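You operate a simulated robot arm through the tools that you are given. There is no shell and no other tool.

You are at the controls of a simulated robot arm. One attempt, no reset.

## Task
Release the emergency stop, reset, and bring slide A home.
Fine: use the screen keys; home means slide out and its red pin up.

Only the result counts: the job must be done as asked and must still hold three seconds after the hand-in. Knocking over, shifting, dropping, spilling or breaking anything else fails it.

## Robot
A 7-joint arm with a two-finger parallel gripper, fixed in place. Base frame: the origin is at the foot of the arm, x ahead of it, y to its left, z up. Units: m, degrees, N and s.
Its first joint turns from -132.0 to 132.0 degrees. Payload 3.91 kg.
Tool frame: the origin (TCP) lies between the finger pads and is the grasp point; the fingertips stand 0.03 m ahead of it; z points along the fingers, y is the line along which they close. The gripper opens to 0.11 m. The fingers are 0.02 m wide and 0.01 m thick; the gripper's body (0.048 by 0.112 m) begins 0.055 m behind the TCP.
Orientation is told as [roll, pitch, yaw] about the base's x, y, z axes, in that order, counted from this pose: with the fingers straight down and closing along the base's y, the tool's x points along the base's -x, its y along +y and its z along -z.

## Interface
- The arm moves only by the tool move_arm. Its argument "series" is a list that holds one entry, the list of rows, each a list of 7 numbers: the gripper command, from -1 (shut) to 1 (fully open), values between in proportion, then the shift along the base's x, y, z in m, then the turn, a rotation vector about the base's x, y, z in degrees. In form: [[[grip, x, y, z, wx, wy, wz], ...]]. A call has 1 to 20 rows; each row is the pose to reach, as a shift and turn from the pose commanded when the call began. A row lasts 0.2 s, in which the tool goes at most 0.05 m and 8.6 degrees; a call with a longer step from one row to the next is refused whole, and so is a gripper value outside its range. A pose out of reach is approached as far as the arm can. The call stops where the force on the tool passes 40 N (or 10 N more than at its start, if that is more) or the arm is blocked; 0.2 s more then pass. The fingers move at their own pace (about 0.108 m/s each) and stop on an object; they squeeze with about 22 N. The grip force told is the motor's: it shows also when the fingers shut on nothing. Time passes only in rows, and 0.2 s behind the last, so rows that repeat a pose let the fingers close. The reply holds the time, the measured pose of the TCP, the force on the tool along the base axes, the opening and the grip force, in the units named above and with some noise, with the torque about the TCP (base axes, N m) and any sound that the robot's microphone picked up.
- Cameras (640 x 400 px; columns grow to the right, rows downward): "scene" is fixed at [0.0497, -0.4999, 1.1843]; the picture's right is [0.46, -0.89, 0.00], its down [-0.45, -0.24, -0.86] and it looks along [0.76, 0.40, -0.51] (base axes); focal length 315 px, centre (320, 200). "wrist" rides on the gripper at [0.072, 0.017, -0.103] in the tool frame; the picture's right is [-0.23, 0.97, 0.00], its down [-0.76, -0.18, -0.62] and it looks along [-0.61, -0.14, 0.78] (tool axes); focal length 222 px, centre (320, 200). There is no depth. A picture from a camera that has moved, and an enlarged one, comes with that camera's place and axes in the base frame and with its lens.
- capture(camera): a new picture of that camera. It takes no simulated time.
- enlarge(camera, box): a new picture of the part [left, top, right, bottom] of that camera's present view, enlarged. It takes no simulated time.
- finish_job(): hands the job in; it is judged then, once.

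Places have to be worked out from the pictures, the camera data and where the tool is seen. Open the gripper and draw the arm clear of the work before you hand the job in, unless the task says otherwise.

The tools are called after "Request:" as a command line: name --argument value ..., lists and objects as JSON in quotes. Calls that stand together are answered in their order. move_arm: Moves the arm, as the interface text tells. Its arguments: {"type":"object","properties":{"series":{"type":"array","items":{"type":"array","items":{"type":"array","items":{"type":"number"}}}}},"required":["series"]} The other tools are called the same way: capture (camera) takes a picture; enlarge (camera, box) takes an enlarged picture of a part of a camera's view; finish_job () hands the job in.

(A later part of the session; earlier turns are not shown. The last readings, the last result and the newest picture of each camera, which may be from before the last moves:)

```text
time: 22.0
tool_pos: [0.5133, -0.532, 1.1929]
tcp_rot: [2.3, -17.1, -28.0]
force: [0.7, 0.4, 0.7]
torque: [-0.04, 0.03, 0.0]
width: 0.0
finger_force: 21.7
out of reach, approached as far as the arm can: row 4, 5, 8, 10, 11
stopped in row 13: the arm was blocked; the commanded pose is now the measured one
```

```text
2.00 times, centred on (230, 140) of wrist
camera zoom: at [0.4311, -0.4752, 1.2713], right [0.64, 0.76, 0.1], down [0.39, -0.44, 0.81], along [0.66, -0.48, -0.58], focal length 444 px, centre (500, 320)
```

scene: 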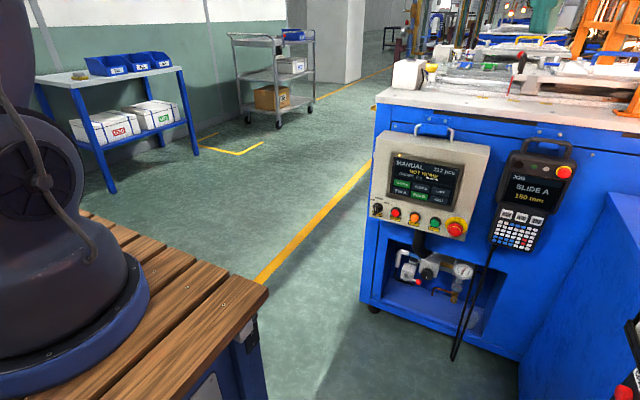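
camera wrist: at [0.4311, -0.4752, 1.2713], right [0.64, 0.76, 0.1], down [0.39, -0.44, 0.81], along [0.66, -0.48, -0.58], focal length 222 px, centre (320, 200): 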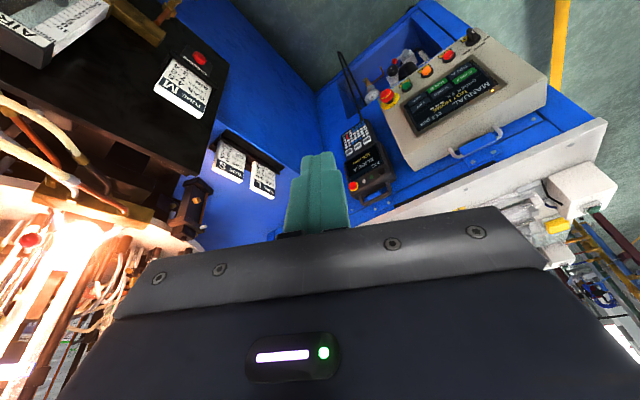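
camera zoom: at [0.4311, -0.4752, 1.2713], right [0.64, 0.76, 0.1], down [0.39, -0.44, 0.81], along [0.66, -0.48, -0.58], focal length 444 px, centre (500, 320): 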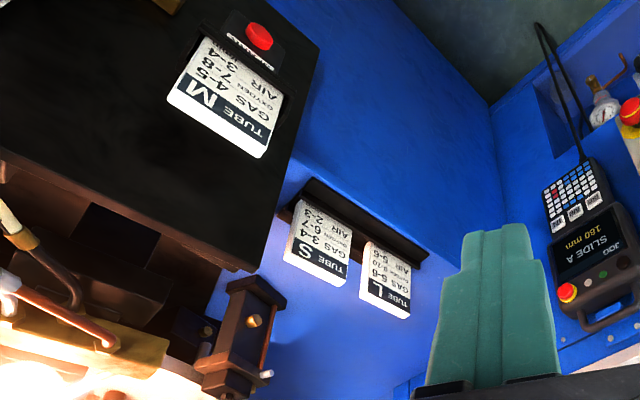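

I need to find each slide's red pin, so I look closer at the rear slide's black handle and compare it with the near slide.

Request:
enlarge --camera "scene" --box '[455, 15, 535, 65]'

Request:
enlarge --camera "scene" --box '[500, 40, 570, 100]'

Request:
enlarge --camera "scene" --box '[520, 0, 640, 70]'

```text
8.00 times, centred on (495, 40) of scene
camera zoom: at [0.0497, -0.4999, 1.1843], right [0.46, -0.89, 0.0], down [-0.45, -0.24, -0.86], along [0.76, 0.4, -0.51], focal length 2523 px, centre (-1080, 1480)
```

zoom: 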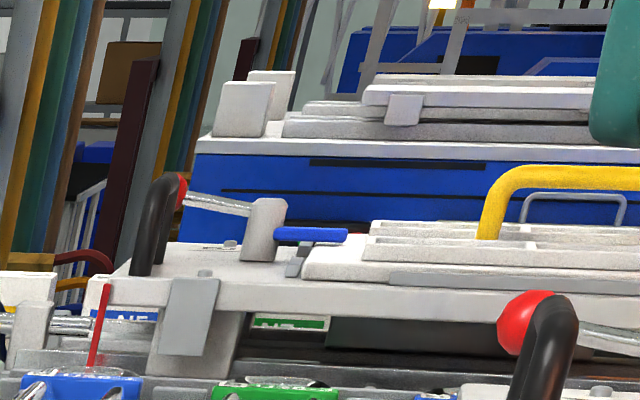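

```text
6.67 times, centred on (535, 70) of scene
camera zoom: at [0.0497, -0.4999, 1.1843], right [0.46, -0.89, 0.0], down [-0.45, -0.24, -0.86], along [0.76, 0.4, -0.51], focal length 2102 px, centre (-1113, 1067)
```

zoom: 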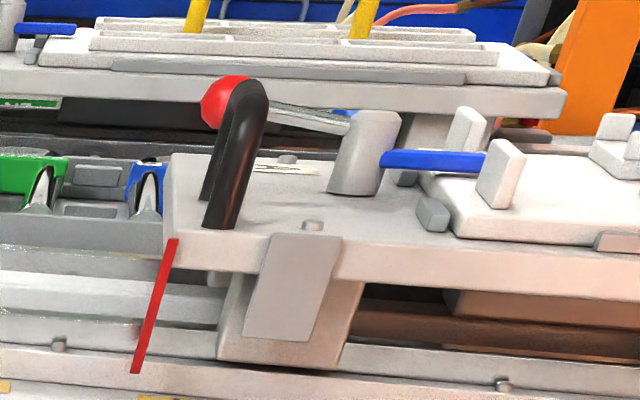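

```text
5.33 times, centred on (580, 35) of scene
camera zoom: at [0.0497, -0.4999, 1.1843], right [0.46, -0.89, 0.0], down [-0.45, -0.24, -0.86], along [0.76, 0.4, -0.51], focal length 1682 px, centre (-1067, 1080)
```

zoom: 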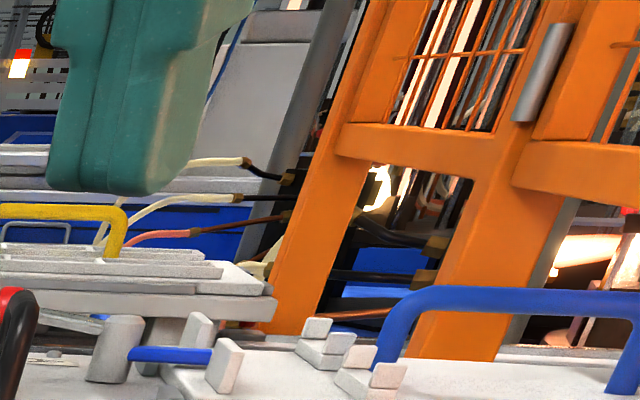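

From the views, the near slide sits about 0.18 m further in than the rear one, matching "SLIDE A 180 mm". So near is A, and B is out. I enlarge both red rods to compare their heights relative to their plates.

Request:
enlarge --camera "scene" --box '[505, 65, 545, 105]'

Request:
enlarge --camera "scene" --box '[455, 40, 490, 70]'

```text
10.00 times, centred on (525, 85) of scene
camera zoom: at [0.0497, -0.4999, 1.1843], right [0.46, -0.89, 0.0], down [-0.45, -0.24, -0.86], along [0.76, 0.4, -0.51], focal length 3154 px, centre (-1730, 1350)
```

zoom: 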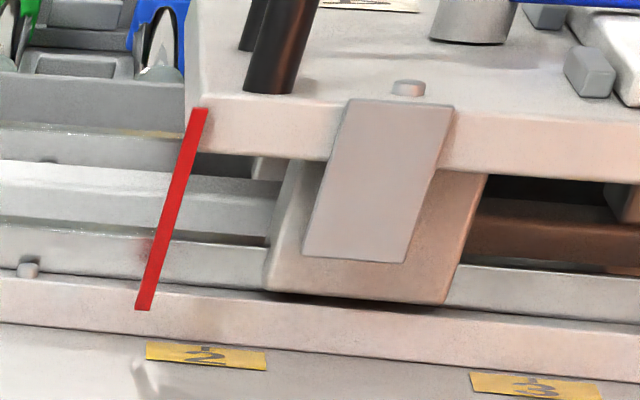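

```text
13.33 times, centred on (472, 55) of scene
camera zoom: at [0.0497, -0.4999, 1.1843], right [0.46, -0.89, 0.0], down [-0.45, -0.24, -0.86], along [0.76, 0.4, -0.51], focal length 4205 px, centre (-1713, 2133)
```

zoom: 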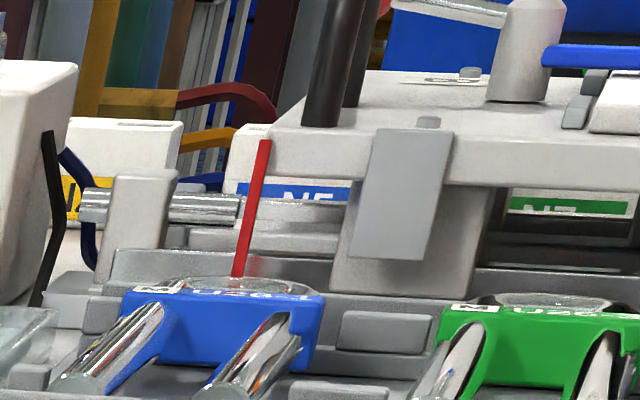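

The red rods are pointers fixed to the plates (1/2/3 on the scale), not the pins. I want a better look at slide A before pressing anything, so I square up the tool. Then I'll try to bring the wrist camera above the gripper, looking forward and down over the deck.

Request:
move_arm --series '[[[-1, 0.0, 0.02, -0.03, 0, 0, 7], [-1, 0.0, 0.04, -0.06, 0, 0, 14], [-1, 0.01, 0.06, -0.1, 0, 0, 21], [-1, 0.02, 0.08, -0.14, 0, 0, 28], [-1, 0.03, 0.1, -0.18, 0, 0, 28], [-1, 0.04, 0.13, -0.2, 0, 0, 28], [-1, 0.04, 0.13, -0.2, 0, 0, 28]]]'

```text
time: 23.6
tool_pos: [0.5524, -0.4017, 0.9946]
tcp_rot: [2.3, -17.0, -0.1]
force: [-0.9, 0.8, 0.1]
torque: [0.01, 0.04, -0.04]
width: 0.0
finger_force: 21.7
```

Request:
move_arm --series '[[[-1, 0.0, 0.0, 0.01, 0, -8.2, 0], [-1, 0.0, 0.0, 0.02, 0, -16.4, 0], [-1, 0.0, 0.0, 0.03, 0, -24.6, 0], [-1, 0.0, 0.0, 0.04, 0, -32.8, 0], [-1, 0.0, 0.0, 0.05, 0, -41, 0], [-1, 0.0, 0.0, 0.06, 0, -49.2, 0], [-1, 0.0, 0.0, 0.07, 0, -57.4, 0], [-1, 0.0, 0.0, 0.08, 0, -65.6, 0], [-1, 0.0, 0.0, 0.09, 0, -73, 0], [-1, 0.0, 0.0, 0.09, 0, -73, 0]]]'

Request:
capture --camera "scene"

```text
time: 25.8
tool_pos: [0.5509, -0.4037, 1.0833]
tcp_rot: [159.4, -89.9, -157.3]
force: [0.3, 0.3, 1.2]
torque: [-0.01, -0.02, 0.0]
width: 0.0
finger_force: 22.0
```

```text
taken
```

scene: 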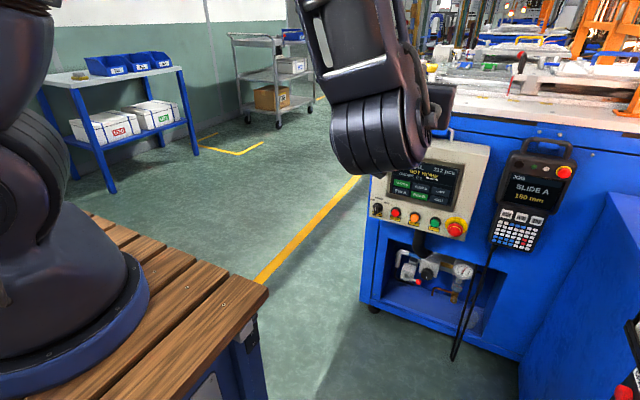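

The tool is horizontal at (0.551, -0.404, 1.083). Now I roll about the tool axis to bring the camera to the top side.

Request:
move_arm --series '[[[-1, 0, 0, 0, 8.5, 0, 0], [-1, 0, 0, 0, 17, 0, 0], [-1, 0, 0, 0, 25.5, 0, 0], [-1, 0, 0, 0, 34, 0, 0], [-1, 0, 0, 0, 42.5, 0, 0], [-1, 0, 0, 0, 51, 0, 0], [-1, 0, 0, 0, 59.5, 0, 0], [-1, 0, 0, 0, 68, 0, 0], [-1, 0, 0, 0, 76.5, 0, 0], [-1, 0, 0, 0, 85, 0, 0], [-1, 0, 0, 0, 93.5, 0, 0], [-1, 0, 0, 0, 102, 0, 0], [-1, 0, 0, 0, 110.5, 0, 0], [-1, 0, 0, 0, 119, 0, 0], [-1, 0, 0, 0, 127.5, 0, 0], [-1, 0, 0, 0, 136, 0, 0], [-1, 0, 0, 0, 144.5, 0, 0], [-1, 0, 0, 0, 153, 0, 0], [-1, 0, 0, 0, 161.5, 0, 0], [-1, 0, 0, 0, 170, 0, 0]]]'

Request:
capture --camera "wrist"

```text
time: 30.2
tool_pos: [0.6233, -0.2969, 1.0733]
tcp_rot: [84.7, 80.2, -83.3]
force: [-0.4, 0.3, 0.3]
torque: [0.0, -0.01, -0.04]
width: 0.0001
finger_force: 21.9
out of reach, approached as far as the arm can: row 14, 15, 16, 17, 18, 19, 20
stopped in row 20: the arm was blocked; the commanded pose is now the measured one
```

```text
taken
camera wrist: at [0.5245, -0.3233, 1.1493], right [0.21, -0.98, -0.06], down [-0.63, -0.09, -0.77], along [0.75, 0.2, -0.63], focal length 222 px, centre (320, 200)
```

wrist: 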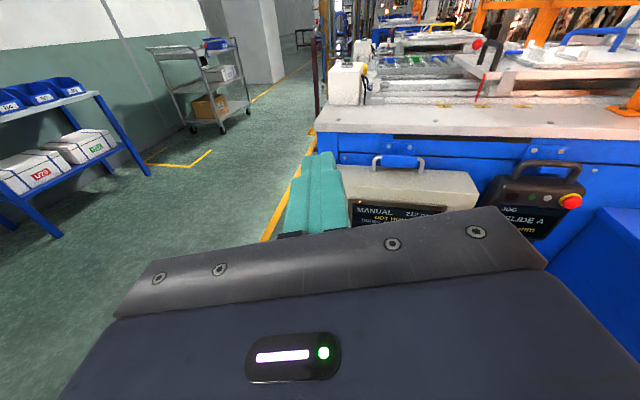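

The wrist camera now looks over the deck. I enlarge the slides from here.

Request:
enlarge --camera "wrist" --box '[330, 20, 490, 130]'

Request:
enlarge --camera "wrist" --box '[440, 20, 640, 140]'

```text
3.64 times, centred on (410, 75) of wrist
camera zoom: at [0.5245, -0.3233, 1.1493], right [0.21, -0.98, -0.06], down [-0.63, -0.09, -0.77], along [0.75, 0.2, -0.63], focal length 808 px, centre (-7, 654)
```

zoom: 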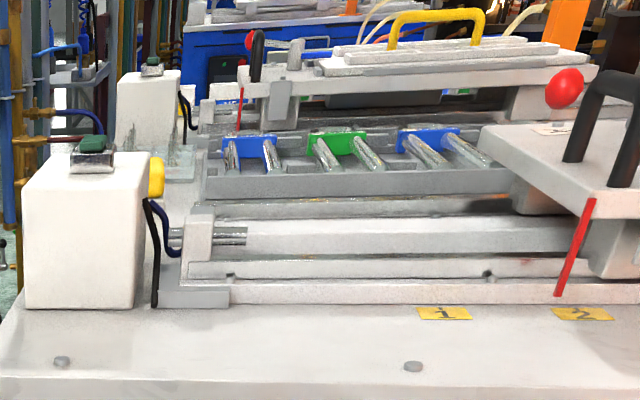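

```text
3.20 times, centred on (540, 80) of wrist
camera zoom: at [0.5245, -0.3233, 1.1493], right [0.21, -0.98, -0.06], down [-0.63, -0.09, -0.77], along [0.75, 0.2, -0.63], focal length 711 px, centre (-384, 584)
```

zoom: 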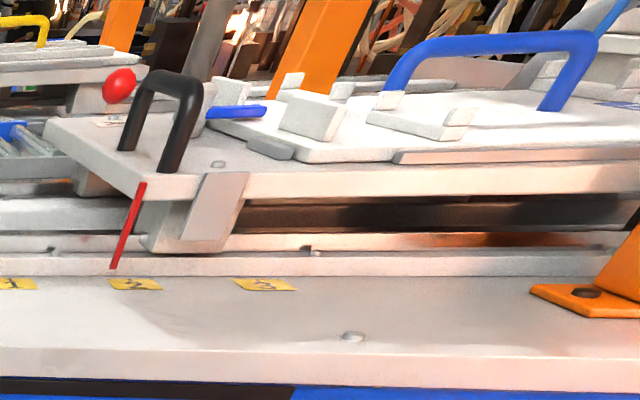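

This is a useful vantage. I go a bit higher and closer to compare the two slides properly.

Request:
move_arm --series '[[[-1, 0.03, -0.02, 0.02, 0, 0, 0], [-1, 0.06, -0.04, 0.04, 0, 0, 0], [-1, 0.09, -0.06, 0.06, 0, 0, 0], [-1, 0.12, -0.08, 0.08, 0, 0, 0], [-1, 0.15, -0.1, 0.1, 0, 0, 0], [-1, 0.15, -0.1, 0.1, 0, 0, 0]]]'

Request:
capture --camera "wrist"

```text
time: 31.6
tool_pos: [0.7737, -0.3971, 1.1737]
tcp_rot: [84.6, 80.2, -83.3]
force: [-1.8, -0.1, 0.2]
torque: [-0.01, 0.0, -0.06]
width: 0.0
finger_force: 22.1
```

```text
taken
camera wrist: at [0.6751, -0.4232, 1.2489], right [0.21, -0.98, -0.06], down [-0.63, -0.09, -0.77], along [0.75, 0.2, -0.63], focal length 222 px, centre (320, 200)
```

wrist: 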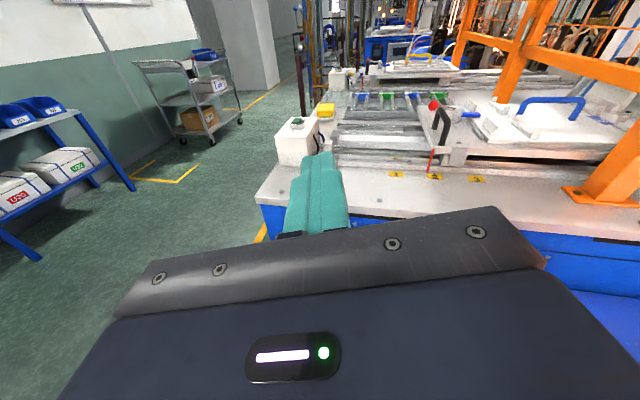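

Request:
enlarge --camera "wrist" --box '[320, 50, 470, 145]'

Request:
enlarge --camera "wrist" --box '[400, 80, 500, 190]'

Request:
enlarge --camera "wrist" --box '[340, 50, 400, 90]'

Request:
enlarge --camera "wrist" --box '[460, 70, 640, 200]'

```text
4.21 times, centred on (395, 98) of wrist
camera zoom: at [0.6751, -0.4232, 1.2489], right [0.21, -0.98, -0.06], down [-0.63, -0.09, -0.77], along [0.75, 0.2, -0.63], focal length 935 px, centre (4, 632)
```

zoom: 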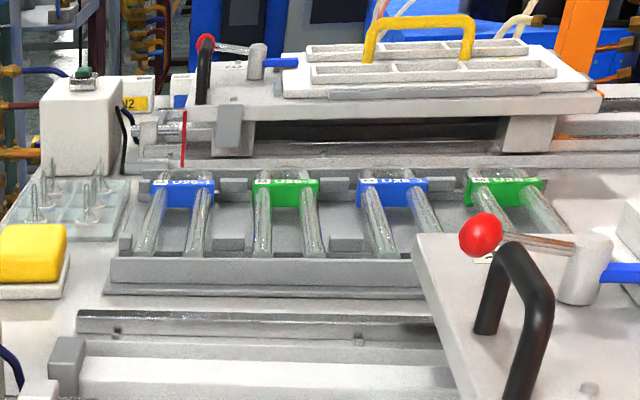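

```text
3.64 times, centred on (450, 135) of wrist
camera zoom: at [0.6751, -0.4232, 1.2489], right [0.21, -0.98, -0.06], down [-0.63, -0.09, -0.77], along [0.75, 0.2, -0.63], focal length 808 px, centre (-153, 436)
```

zoom: 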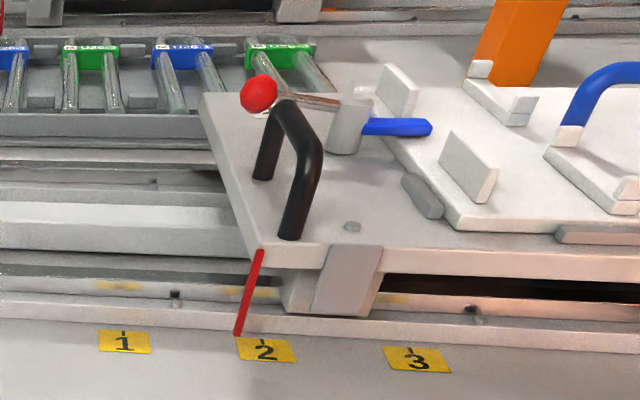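

```text
10.00 times, centred on (370, 70) of wrist
camera zoom: at [0.6751, -0.4232, 1.2489], right [0.21, -0.98, -0.06], down [-0.63, -0.09, -0.77], along [0.75, 0.2, -0.63], focal length 2221 px, centre (-180, 1500)
```

zoom: 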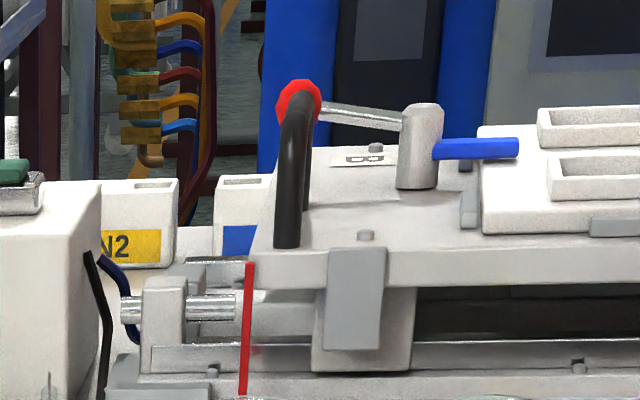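

```text
3.08 times, centred on (550, 135) of wrist
camera zoom: at [0.6751, -0.4232, 1.2489], right [0.21, -0.98, -0.06], down [-0.63, -0.09, -0.77], along [0.75, 0.2, -0.63], focal length 684 px, centre (-388, 400)
```

zoom: 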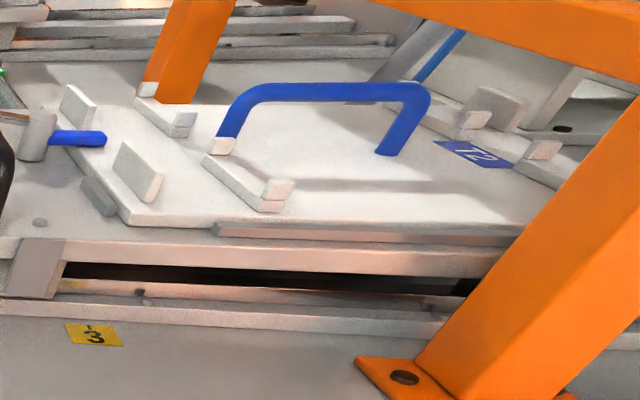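

The stations are marked 1/2/3 and slide A stands at about 2. I still can't tell which part is the "red pin", so I scan the rest of both slides for red parts.

Request:
enlarge --camera "wrist" --box '[385, 45, 475, 100]'

Request:
enlarge --camera "wrist" --box '[550, 70, 640, 170]'

Request:
enlarge --camera "wrist" --box '[270, 90, 350, 170]'

Request:
enlarge --camera "wrist" --box '[415, 135, 455, 185]'

Request:
capture --camera "scene"

```text
7.11 times, centred on (430, 72) of wrist
camera zoom: at [0.6751, -0.4232, 1.2489], right [0.21, -0.98, -0.06], down [-0.63, -0.09, -0.77], along [0.75, 0.2, -0.63], focal length 1580 px, centre (-462, 1107)
```

zoom: 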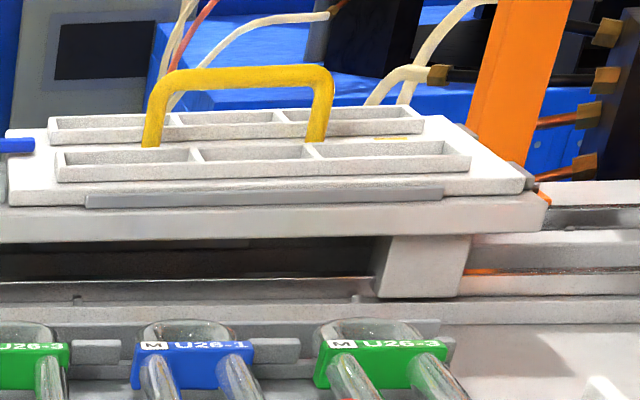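

```text
4.00 times, centred on (595, 120) of wrist
camera zoom: at [0.6751, -0.4232, 1.2489], right [0.21, -0.98, -0.06], down [-0.63, -0.09, -0.77], along [0.75, 0.2, -0.63], focal length 888 px, centre (-780, 520)
```

zoom: 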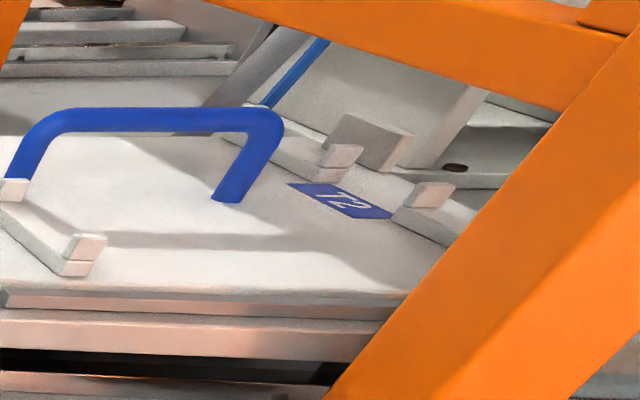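

```text
5.00 times, centred on (310, 130) of wrist
camera zoom: at [0.6751, -0.4232, 1.2489], right [0.21, -0.98, -0.06], down [-0.63, -0.09, -0.77], along [0.75, 0.2, -0.63], focal length 1111 px, centre (370, 550)
```

zoom: 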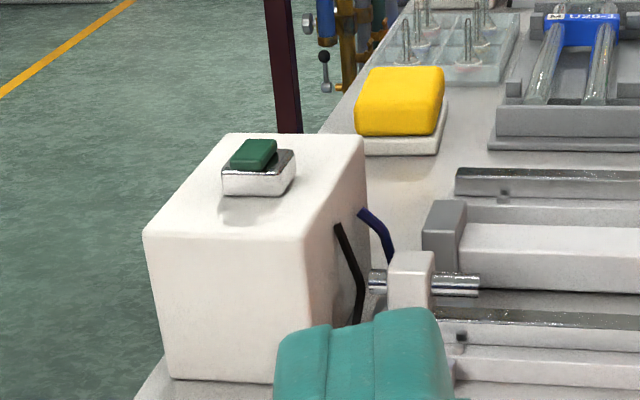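

```text
8.00 times, centred on (435, 160) of wrist
camera zoom: at [0.6751, -0.4232, 1.2489], right [0.21, -0.98, -0.06], down [-0.63, -0.09, -0.77], along [0.75, 0.2, -0.63], focal length 1777 px, centre (-600, 520)
```

zoom: 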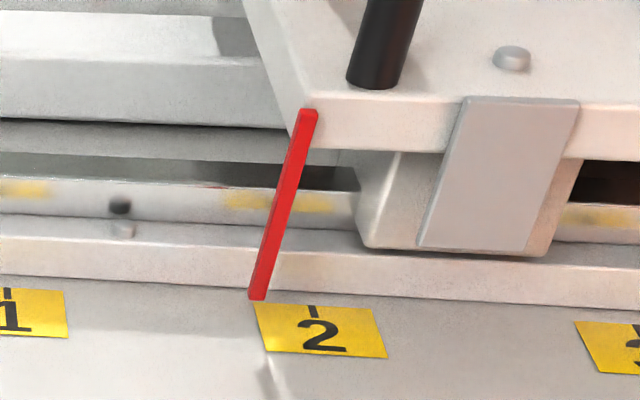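

```text
taken
```

scene: 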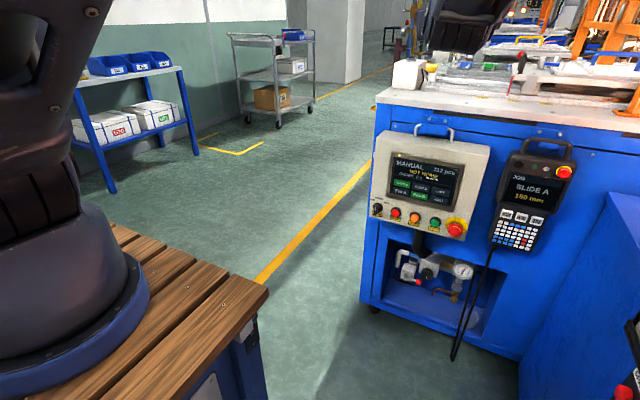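

Nothing visible tells the pins apart: the red rods and the ball levers look alike on both slides. Raising the pin first is the least risky and can be reversed, since dragging the slide against a lowered pin is what could break something. I go back down in front of the screen, staying well clear of the panel.

Request:
move_arm --series '[[[-1, -0.02, 0.0, -0.02, 0, 0, 0], [-1, -0.05, 0.01, -0.06, 0, 0, 0], [-1, -0.07, 0.02, -0.1, 0, 0, 0], [-1, -0.07, 0.03, -0.14, 0, 0, 0], [-1, -0.07, 0.04, -0.18, 0, 0, -3], [-1, -0.07, 0.05, -0.22, 0, 0, -6], [-1, -0.07, 0.06, -0.26, 0, 0, -9], [-1, -0.07, 0.07, -0.3, 0, 0, -12], [-1, -0.07, 0.07, -0.34, 0, 0, -12], [-1, -0.07, 0.07, -0.38, 0, 0, -12], [-1, -0.07, 0.07, -0.42, 0, 0, -12], [-1, -0.07, 0.07, -0.45, 0, 0, -12], [-1, -0.07, 0.07, -0.45, 0, 0, -12]]]'

Request:
capture --camera "wrist"

Request:
capture --camera "scene"

```text
refused: row 2 steps farther than a row can; nothing moved
```

```text
taken
camera wrist: at [0.6751, -0.4232, 1.2489], right [0.21, -0.98, -0.06], down [-0.63, -0.09, -0.77], along [0.75, 0.2, -0.63], focal length 222 px, centre (320, 200)
```

wrist: 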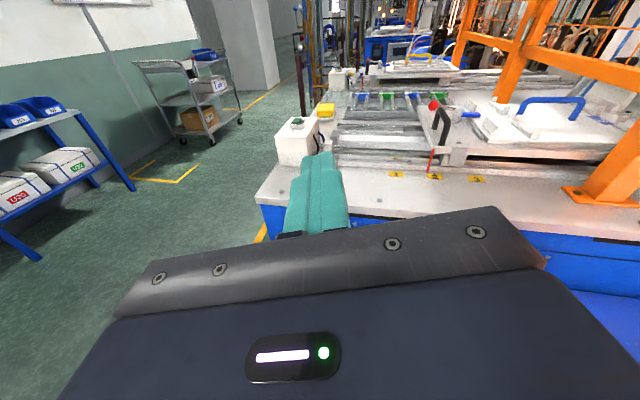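

```text
taken
```

scene: 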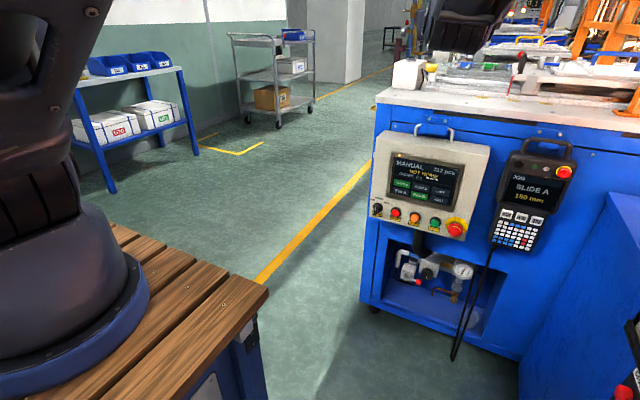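

The step in row 2 was just over the limit, so I send it again with a smaller one.

Request:
move_arm --series '[[[-1, -0.03, 0.0, -0.02, 0, 0, 0], [-1, -0.06, 0.01, -0.05, 0, 0, 0], [-1, -0.07, 0.02, -0.09, 0, 0, 0], [-1, -0.07, 0.03, -0.13, 0, 0, 0], [-1, -0.07, 0.04, -0.17, 0, 0, -3], [-1, -0.07, 0.05, -0.21, 0, 0, -6], [-1, -0.07, 0.06, -0.25, 0, 0, -9], [-1, -0.07, 0.07, -0.29, 0, 0, -12], [-1, -0.07, 0.07, -0.33, 0, 0, -12], [-1, -0.07, 0.07, -0.37, 0, 0, -12], [-1, -0.07, 0.07, -0.41, 0, 0, -12], [-1, -0.07, 0.07, -0.44, 0, 0, -12], [-1, -0.07, 0.07, -0.44, 0, 0, -12]]]'

Request:
capture --camera "wrist"

Request:
capture --camera "scene"

```text
time: 34.4
tool_pos: [0.7032, -0.3262, 0.7344]
tcp_rot: [84.6, 80.2, -95.1]
force: [0.3, -0.2, 0.0]
torque: [-0.02, -0.01, 0.01]
width: 0.0
finger_force: 21.7
```

```text
taken
camera wrist: at [0.6004, -0.3323, 0.8093], right [0.0, -1.0, -0.06], down [-0.64, 0.05, -0.77], along [0.77, 0.04, -0.63], focal length 222 px, centre (320, 200)
```

wrist: 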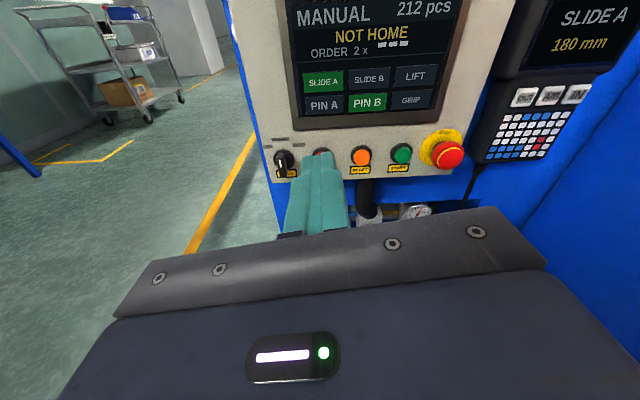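

```text
taken
```

scene: 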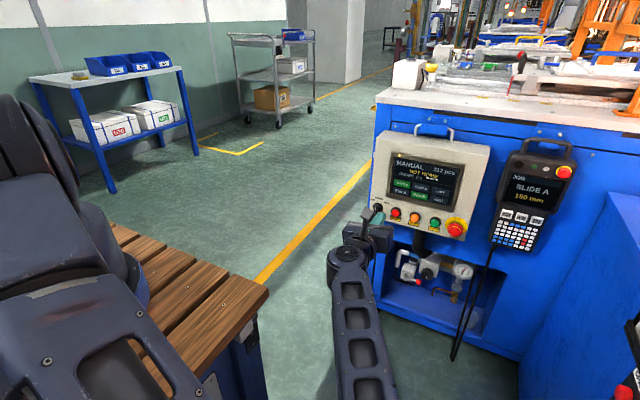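

The arm now comes from below and both cameras see the whole panel. PIN A is at about (0.898, -0.330, 0.721) and SLIDE A at z≈0.750. I line up with PIN A and stop just short of it.

Request:
move_arm --series '[[[-1, 0.04, -0.002, -0.005, 0, 0, 0], [-1, 0.08, -0.004, -0.013, 0, 0, 0], [-1, 0.11, -0.004, -0.013, 0, 0, 0], [-1, 0.135, -0.004, -0.013, 0, 0, 0], [-1, 0.145, -0.004, -0.013, 0, 0, 0], [-1, 0.145, -0.004, -0.013, 0, 0, 0]]]'

Request:
capture --camera "wrist"

Request:
enlarge --camera "scene" --box '[360, 120, 500, 250]'

```text
time: 35.8
tool_pos: [0.8484, -0.3308, 0.7203]
tcp_rot: [84.8, 80.2, -95.2]
force: [0.3, 0.8, 0.0]
torque: [-0.01, -0.04, -0.02]
width: 0.0
finger_force: 21.9
```

```text
taken
camera wrist: at [0.7458, -0.3363, 0.7958], right [0.0, -1.0, -0.06], down [-0.64, 0.05, -0.77], along [0.77, 0.04, -0.63], focal length 222 px, centre (320, 200)
```

wrist: 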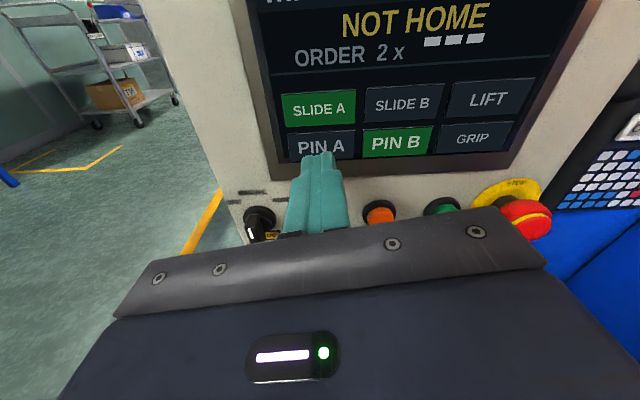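

```text
3.08 times, centred on (430, 185) of scene
camera zoom: at [0.0497, -0.4999, 1.1843], right [0.46, -0.89, 0.0], down [-0.45, -0.24, -0.86], along [0.76, 0.4, -0.51], focal length 970 px, centre (-18, 246)
```

zoom: 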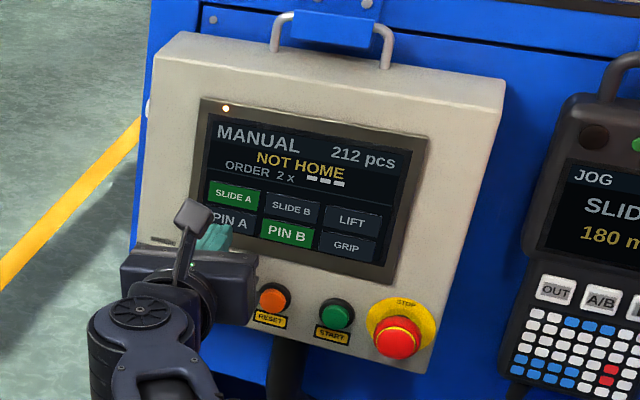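

The fingertip is about 2 cm in front of PIN A and aligned. I press gently.

Request:
move_arm --series '[[[-1, 0.008, 0, 0.001, 0, 0, 0], [-1, 0.014, 0, 0.001, 0, 0, 0], [-1, 0.018, 0, 0.001, 0, 0, 0], [-1, 0.021, 0, 0.001, 0, 0, 0]]]'

Request:
enlarge --camera "scene" --box '[360, 120, 500, 250]'

```text
time: 36.8
tool_pos: [0.8696, -0.3301, 0.7216]
tcp_rot: [84.8, 80.3, -95.2]
force: [-0.9, 0.4, -0.5]
torque: [-0.01, -0.04, -0.01]
width: 0.0002
finger_force: 21.8
```

```text
3.08 times, centred on (430, 185) of scene
camera zoom: at [0.0497, -0.4999, 1.1843], right [0.46, -0.89, 0.0], down [-0.45, -0.24, -0.86], along [0.76, 0.4, -0.51], focal length 970 px, centre (-18, 246)
```

zoom: 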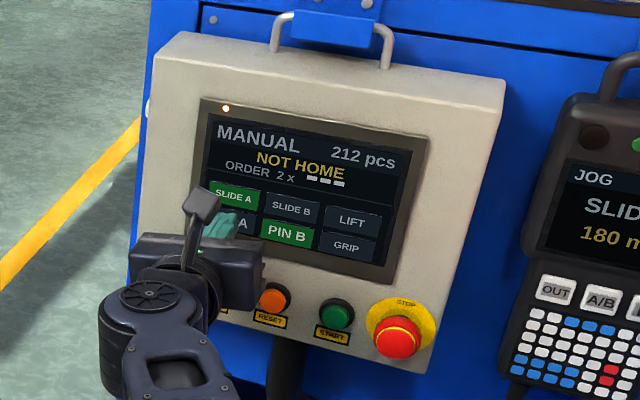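

No contact yet with the tip at about 0.90, so I continue in 2 mm steps.

Request:
move_arm --series '[[[-1, 0.002, 0, 0, 0, 0, 0], [-1, 0.004, 0, 0, 0, 0, 0], [-1, 0.006, 0, 0, 0, 0, 0], [-1, 0.006, 0, 0, 0, 0, 0]]]'

Request:
enlarge --camera "wrist" --box '[220, 40, 540, 240]'

```text
time: 37.8
tool_pos: [0.8757, -0.3315, 0.7212]
tcp_rot: [84.6, 80.3, -95.3]
force: [-39.6, 2.2, -4.0]
torque: [-0.08, -0.15, 0.08]
width: 0.0001
finger_force: 22.4
heard: click
```

```text
2.00 times, centred on (380, 140) of wrist
camera zoom: at [0.7721, -0.3363, 0.7972], right [0.0, -1.0, -0.06], down [-0.64, 0.05, -0.77], along [0.77, 0.04, -0.63], focal length 444 px, centre (200, 320)
```

zoom: 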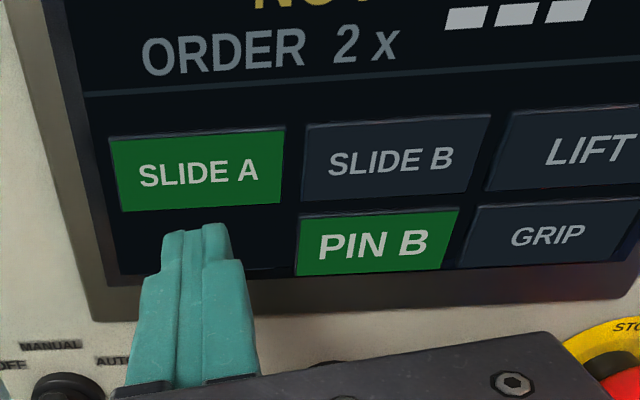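

I heard a click, with 39.6 N on the tool, so the key was pressed. I back off and see what changed.

Request:
move_arm --series '[[[-1, -0.01, 0, 0, 0, 0, 0], [-1, -0.04, 0, 0, 0, 0, 0], [-1, -0.07, 0, 0, 0, 0, 0], [-1, -0.1, 0, 0, 0, 0, 0], [-1, -0.1, 0, 0, 0, 0, 0], [-1, -0.1, 0, 0, 0, 0, 0]]]'

Request:
capture --camera "wrist"

Request:
capture --camera "scene"

Request:
enlarge --camera "scene" --box '[460, 40, 560, 102]'

Request:
enlarge --camera "scene" --box '[360, 120, 500, 250]'

```text
time: 39.2
tool_pos: [0.7759, -0.3317, 0.7219]
tcp_rot: [84.6, 80.2, -95.2]
force: [0.1, 0.2, -0.1]
torque: [0.03, 0.01, 0.02]
width: 0.0
finger_force: 22.0
```

```text
taken
camera wrist: at [0.6738, -0.3366, 0.7975], right [0.0, -1.0, -0.06], down [-0.64, 0.05, -0.77], along [0.77, 0.04, -0.63], focal length 222 px, centre (320, 200)
```

wrist: 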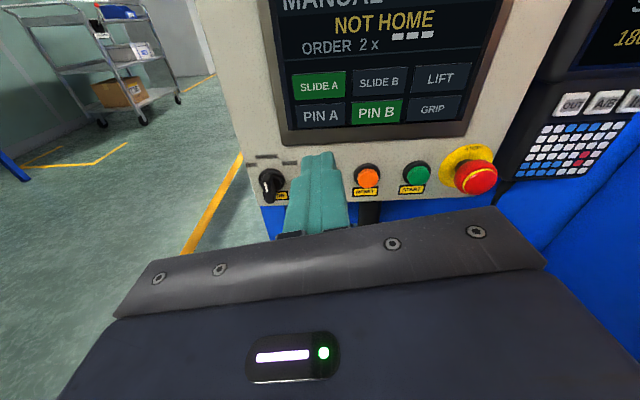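

```text
taken
```

scene: 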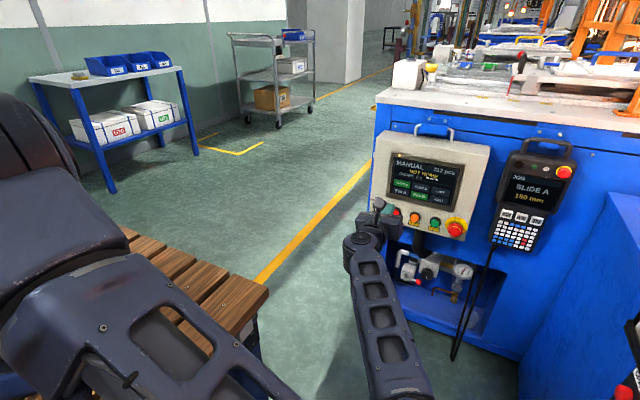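

```text
6.40 times, centred on (510, 71) of scene
camera zoom: at [0.0497, -0.4999, 1.1843], right [0.46, -0.89, 0.0], down [-0.45, -0.24, -0.86], along [0.76, 0.4, -0.51], focal length 2018 px, centre (-896, 1026)
```

zoom: 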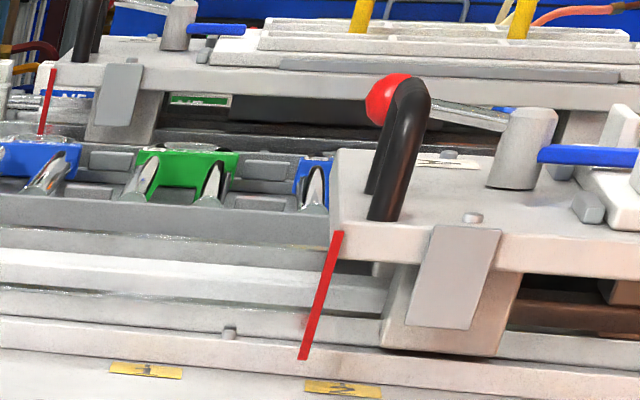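

```text
3.08 times, centred on (430, 185) of scene
camera zoom: at [0.0497, -0.4999, 1.1843], right [0.46, -0.89, 0.0], down [-0.45, -0.24, -0.86], along [0.76, 0.4, -0.51], focal length 970 px, centre (-18, 246)
```

zoom: 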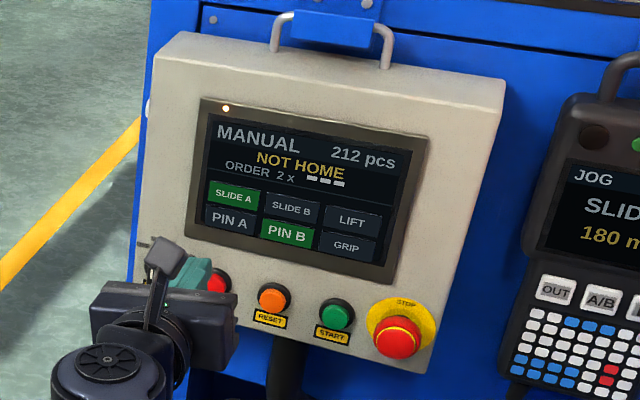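

The click registered, but the screen and the machine stayed the same, so the pin appears interlocked while the slide is in. SLIDE A therefore comes first, and I line up on that key at z≈0.751.

Request:
move_arm --series '[[[-1, 0.02, 0, 0.015, 0, 0, 0], [-1, 0.05, 0, 0.029, 0, 0, 0], [-1, 0.075, 0, 0.029, 0, 0, 0], [-1, 0.075, 0, 0.029, 0, 0, 0]]]'

Request:
enlarge --camera "wrist" --box '[220, 40, 540, 240]'

Request:
enlarge --camera "scene" --box '[360, 120, 500, 250]'

```text
time: 40.2
tool_pos: [0.8512, -0.3309, 0.7495]
tcp_rot: [84.6, 80.3, -95.2]
force: [-0.3, -0.1, -0.3]
torque: [-0.04, 0.0, 0.01]
width: 0.0
finger_force: 21.7
```

```text
2.00 times, centred on (380, 140) of wrist
camera zoom: at [0.749, -0.3367, 0.8251], right [0.0, -1.0, -0.06], down [-0.64, 0.05, -0.77], along [0.77, 0.04, -0.63], focal length 444 px, centre (200, 320)
```

zoom: 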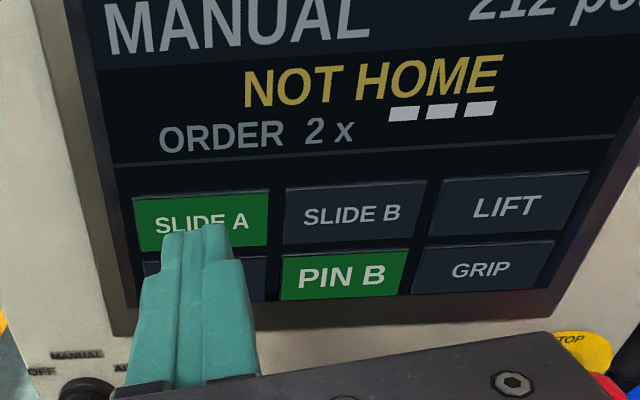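

```text
3.08 times, centred on (430, 185) of scene
camera zoom: at [0.0497, -0.4999, 1.1843], right [0.46, -0.89, 0.0], down [-0.45, -0.24, -0.86], along [0.76, 0.4, -0.51], focal length 970 px, centre (-18, 246)
```

zoom: 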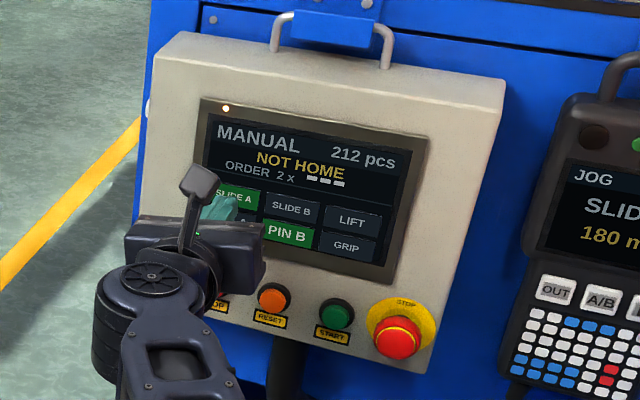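

The aim at SLIDE A is good, so I press it the same way.

Request:
move_arm --series '[[[-1, 0.01, 0, 0, 0, 0, 0], [-1, 0.016, 0, 0, 0, 0, 0], [-1, 0.019, 0, 0, 0, 0, 0], [-1, 0.021, 0, 0, 0, 0, 0], [-1, 0.023, 0, 0, 0, 0, 0], [-1, 0.0245, 0, 0, 0, 0, 0]]]'

Request:
enlarge --camera "scene" --box '[360, 120, 500, 250]'

Request:
enlarge --camera "scene" --box '[440, 40, 560, 110]'

```text
time: 41.7
tool_pos: [0.8737, -0.3307, 0.7511]
tcp_rot: [84.5, 80.2, -95.2]
force: [-33.1, -2.3, 2.4]
torque: [0.08, -0.4, 0.01]
width: 0.0
finger_force: 22.0
heard: click
stopped in row 6: the force on the tool passed its limit at 41 N (the readings are from after the stop); the commanded pose is now the measured one
```

```text
3.08 times, centred on (430, 185) of scene
camera zoom: at [0.0497, -0.4999, 1.1843], right [0.46, -0.89, 0.0], down [-0.45, -0.24, -0.86], along [0.76, 0.4, -0.51], focal length 970 px, centre (-18, 246)
```

zoom: 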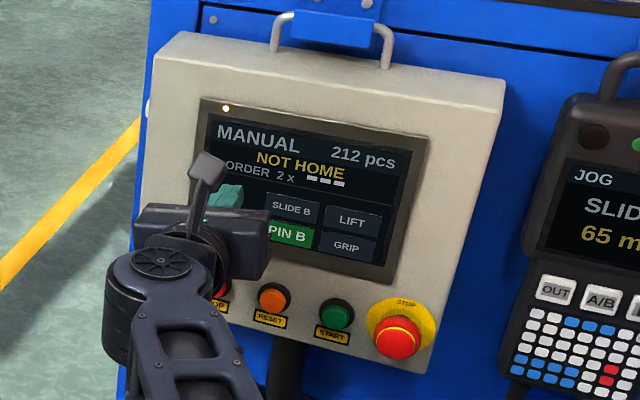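

```text
5.33 times, centred on (500, 75) of scene
camera zoom: at [0.0497, -0.4999, 1.1843], right [0.46, -0.89, 0.0], down [-0.45, -0.24, -0.86], along [0.76, 0.4, -0.51], focal length 1682 px, centre (-640, 867)
```

zoom: 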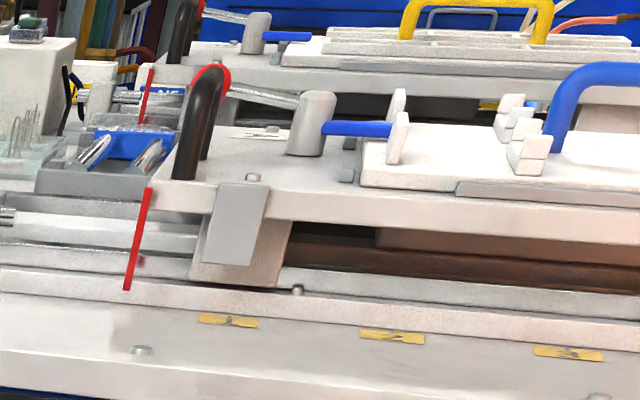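

The slide is moving out: the pendant read 65 mm as the picture was taken. I back off and wait for it to finish.

Request:
move_arm --series '[[[-1, -0.01, 0, 0, 0, 0, 0], [-1, -0.04, 0, 0, 0, 0, 0], [-1, -0.07, 0, 0, 0, 0, 0], [-1, -0.1, 0, -0.03, 0, 0, 0], [-1, -0.1, 0, -0.03, 0, 0, 0], [-1, -0.1, 0, -0.03, 0, 0, 0], [-1, -0.1, 0, -0.03, 0, 0, 0], [-1, -0.1, 0, -0.03, 0, 0, 0]]]'

Request:
enlarge --camera "scene" --box '[360, 120, 500, 250]'

Request:
enlarge --camera "scene" --box '[440, 40, 560, 110]'

Request:
enlarge --camera "scene" --box '[480, 130, 590, 260]'

Request:
enlarge --camera "scene" --box '[380, 40, 500, 110]'

```text
time: 43.5
tool_pos: [0.7749, -0.3316, 0.7207]
tcp_rot: [84.4, 80.2, -95.4]
force: [0.0, 0.2, -0.8]
torque: [0.02, -0.02, -0.01]
width: 0.0002
finger_force: 21.8
```

```text
3.08 times, centred on (430, 185) of scene
camera zoom: at [0.0497, -0.4999, 1.1843], right [0.46, -0.89, 0.0], down [-0.45, -0.24, -0.86], along [0.76, 0.4, -0.51], focal length 970 px, centre (-18, 246)
```

zoom: 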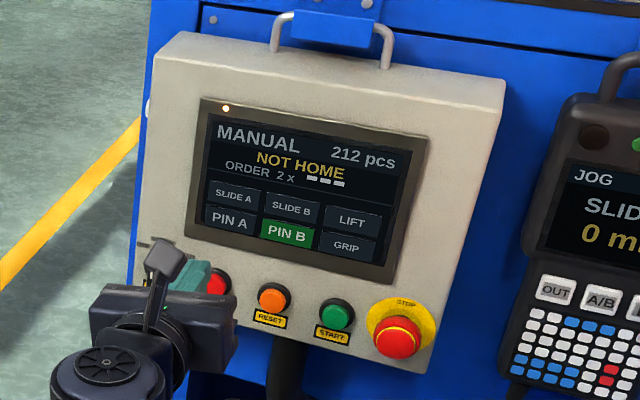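

```text
5.33 times, centred on (500, 75) of scene
camera zoom: at [0.0497, -0.4999, 1.1843], right [0.46, -0.89, 0.0], down [-0.45, -0.24, -0.86], along [0.76, 0.4, -0.51], focal length 1682 px, centre (-640, 867)
```

zoom: 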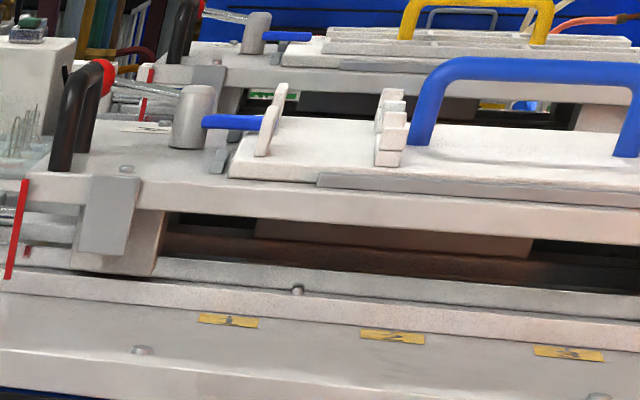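

```text
3.08 times, centred on (535, 195) of scene
camera zoom: at [0.0497, -0.4999, 1.1843], right [0.46, -0.89, 0.0], down [-0.45, -0.24, -0.86], along [0.76, 0.4, -0.51], focal length 970 px, centre (-342, 215)
```

zoom: 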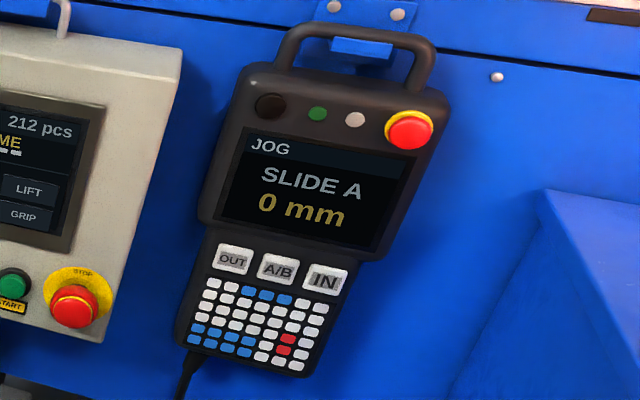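

```text
5.33 times, centred on (440, 75) of scene
camera zoom: at [0.0497, -0.4999, 1.1843], right [0.46, -0.89, 0.0], down [-0.45, -0.24, -0.86], along [0.76, 0.4, -0.51], focal length 1682 px, centre (-320, 867)
```

zoom: 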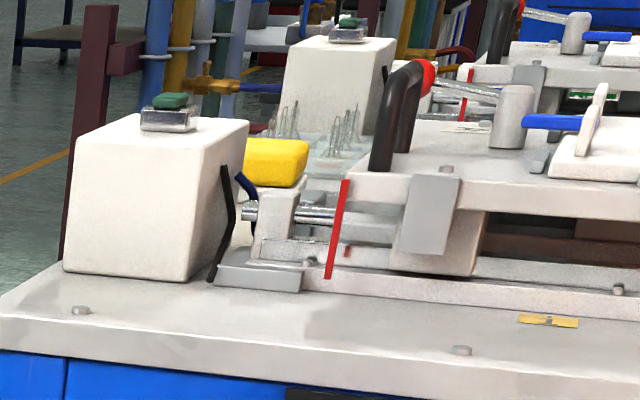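

Slide A is at 0 mm and its key is unlit, but the screen still reads NOT HOME. A small red item shows just beside the pointer at the slide's end, so I enlarge that area.

Request:
enlarge --camera "scene" --box '[425, 65, 475, 97]'

Request:
enlarge --camera "scene" --box '[450, 40, 490, 66]'

```text
12.50 times, centred on (450, 81) of scene
camera zoom: at [0.0497, -0.4999, 1.1843], right [0.46, -0.89, 0.0], down [-0.45, -0.24, -0.86], along [0.76, 0.4, -0.51], focal length 3942 px, centre (-1305, 1688)
```

zoom: 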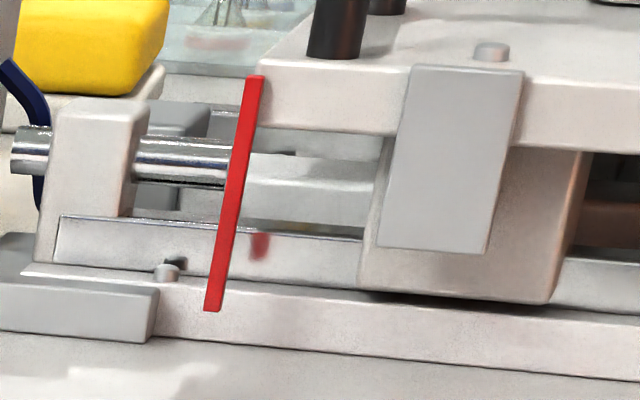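

```text
15.38 times, centred on (470, 53) of scene
camera zoom: at [0.0497, -0.4999, 1.1843], right [0.46, -0.89, 0.0], down [-0.45, -0.24, -0.86], along [0.76, 0.4, -0.51], focal length 4852 px, centre (-1988, 2462)
```

zoom: 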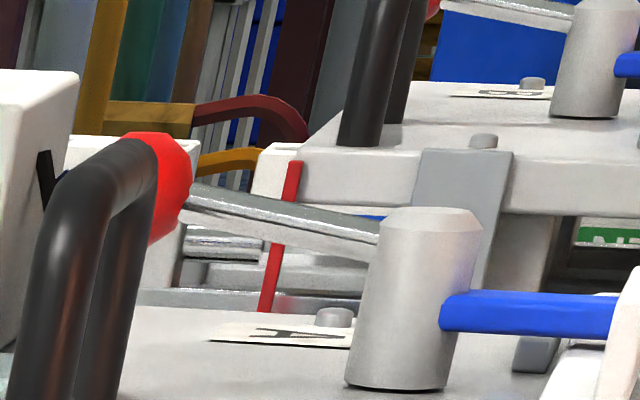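

The small red spot is just a reflection of the pointer, and the plate label confirms the near slide is "A". With the slide out I press PIN A again.

Request:
move_arm --series '[[[-1, 0.04, 0, 0.0005, 0, 0, 0], [-1, 0.08, 0, 0.0005, 0, 0, 0], [-1, 0.09, 0, 0.0005, 0, 0, 0], [-1, 0.094, 0, 0.0005, 0, 0, 0], [-1, 0.096, 0, 0.0005, 0, 0, 0], [-1, 0.098, 0, 0.0005, 0, 0, 0], [-1, 0.1, 0, 0.0005, 0, 0, 0]]]'

Request:
enlarge --camera "scene" --box '[360, 120, 500, 250]'

Request:
enlarge --camera "scene" --box '[380, 40, 500, 110]'

```text
time: 45.1
tool_pos: [0.875, -0.3313, 0.721]
tcp_rot: [84.2, 80.3, -95.6]
force: [-36.6, -1.9, -6.8]
torque: [-0.07, -0.09, -0.01]
width: 0.0
finger_force: 22.1
heard: click
```

```text
3.08 times, centred on (430, 185) of scene
camera zoom: at [0.0497, -0.4999, 1.1843], right [0.46, -0.89, 0.0], down [-0.45, -0.24, -0.86], along [0.76, 0.4, -0.51], focal length 970 px, centre (-18, 246)
```

zoom: 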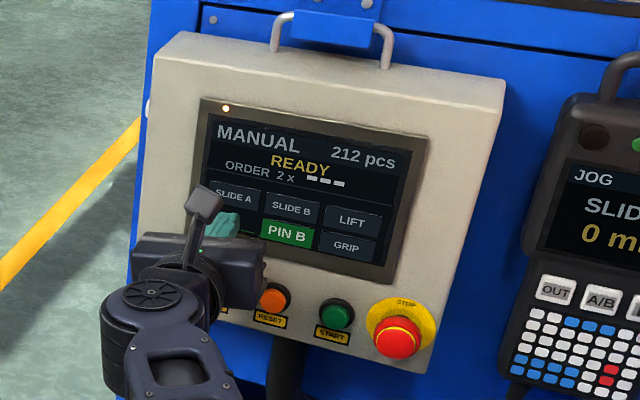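

```text
5.33 times, centred on (440, 75) of scene
camera zoom: at [0.0497, -0.4999, 1.1843], right [0.46, -0.89, 0.0], down [-0.45, -0.24, -0.86], along [0.76, 0.4, -0.51], focal length 1682 px, centre (-320, 867)
```

zoom: 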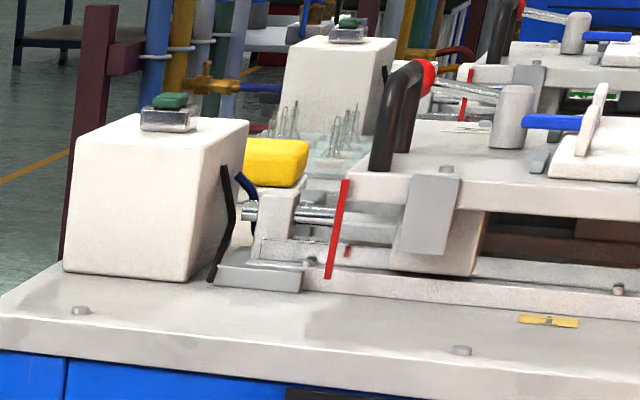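

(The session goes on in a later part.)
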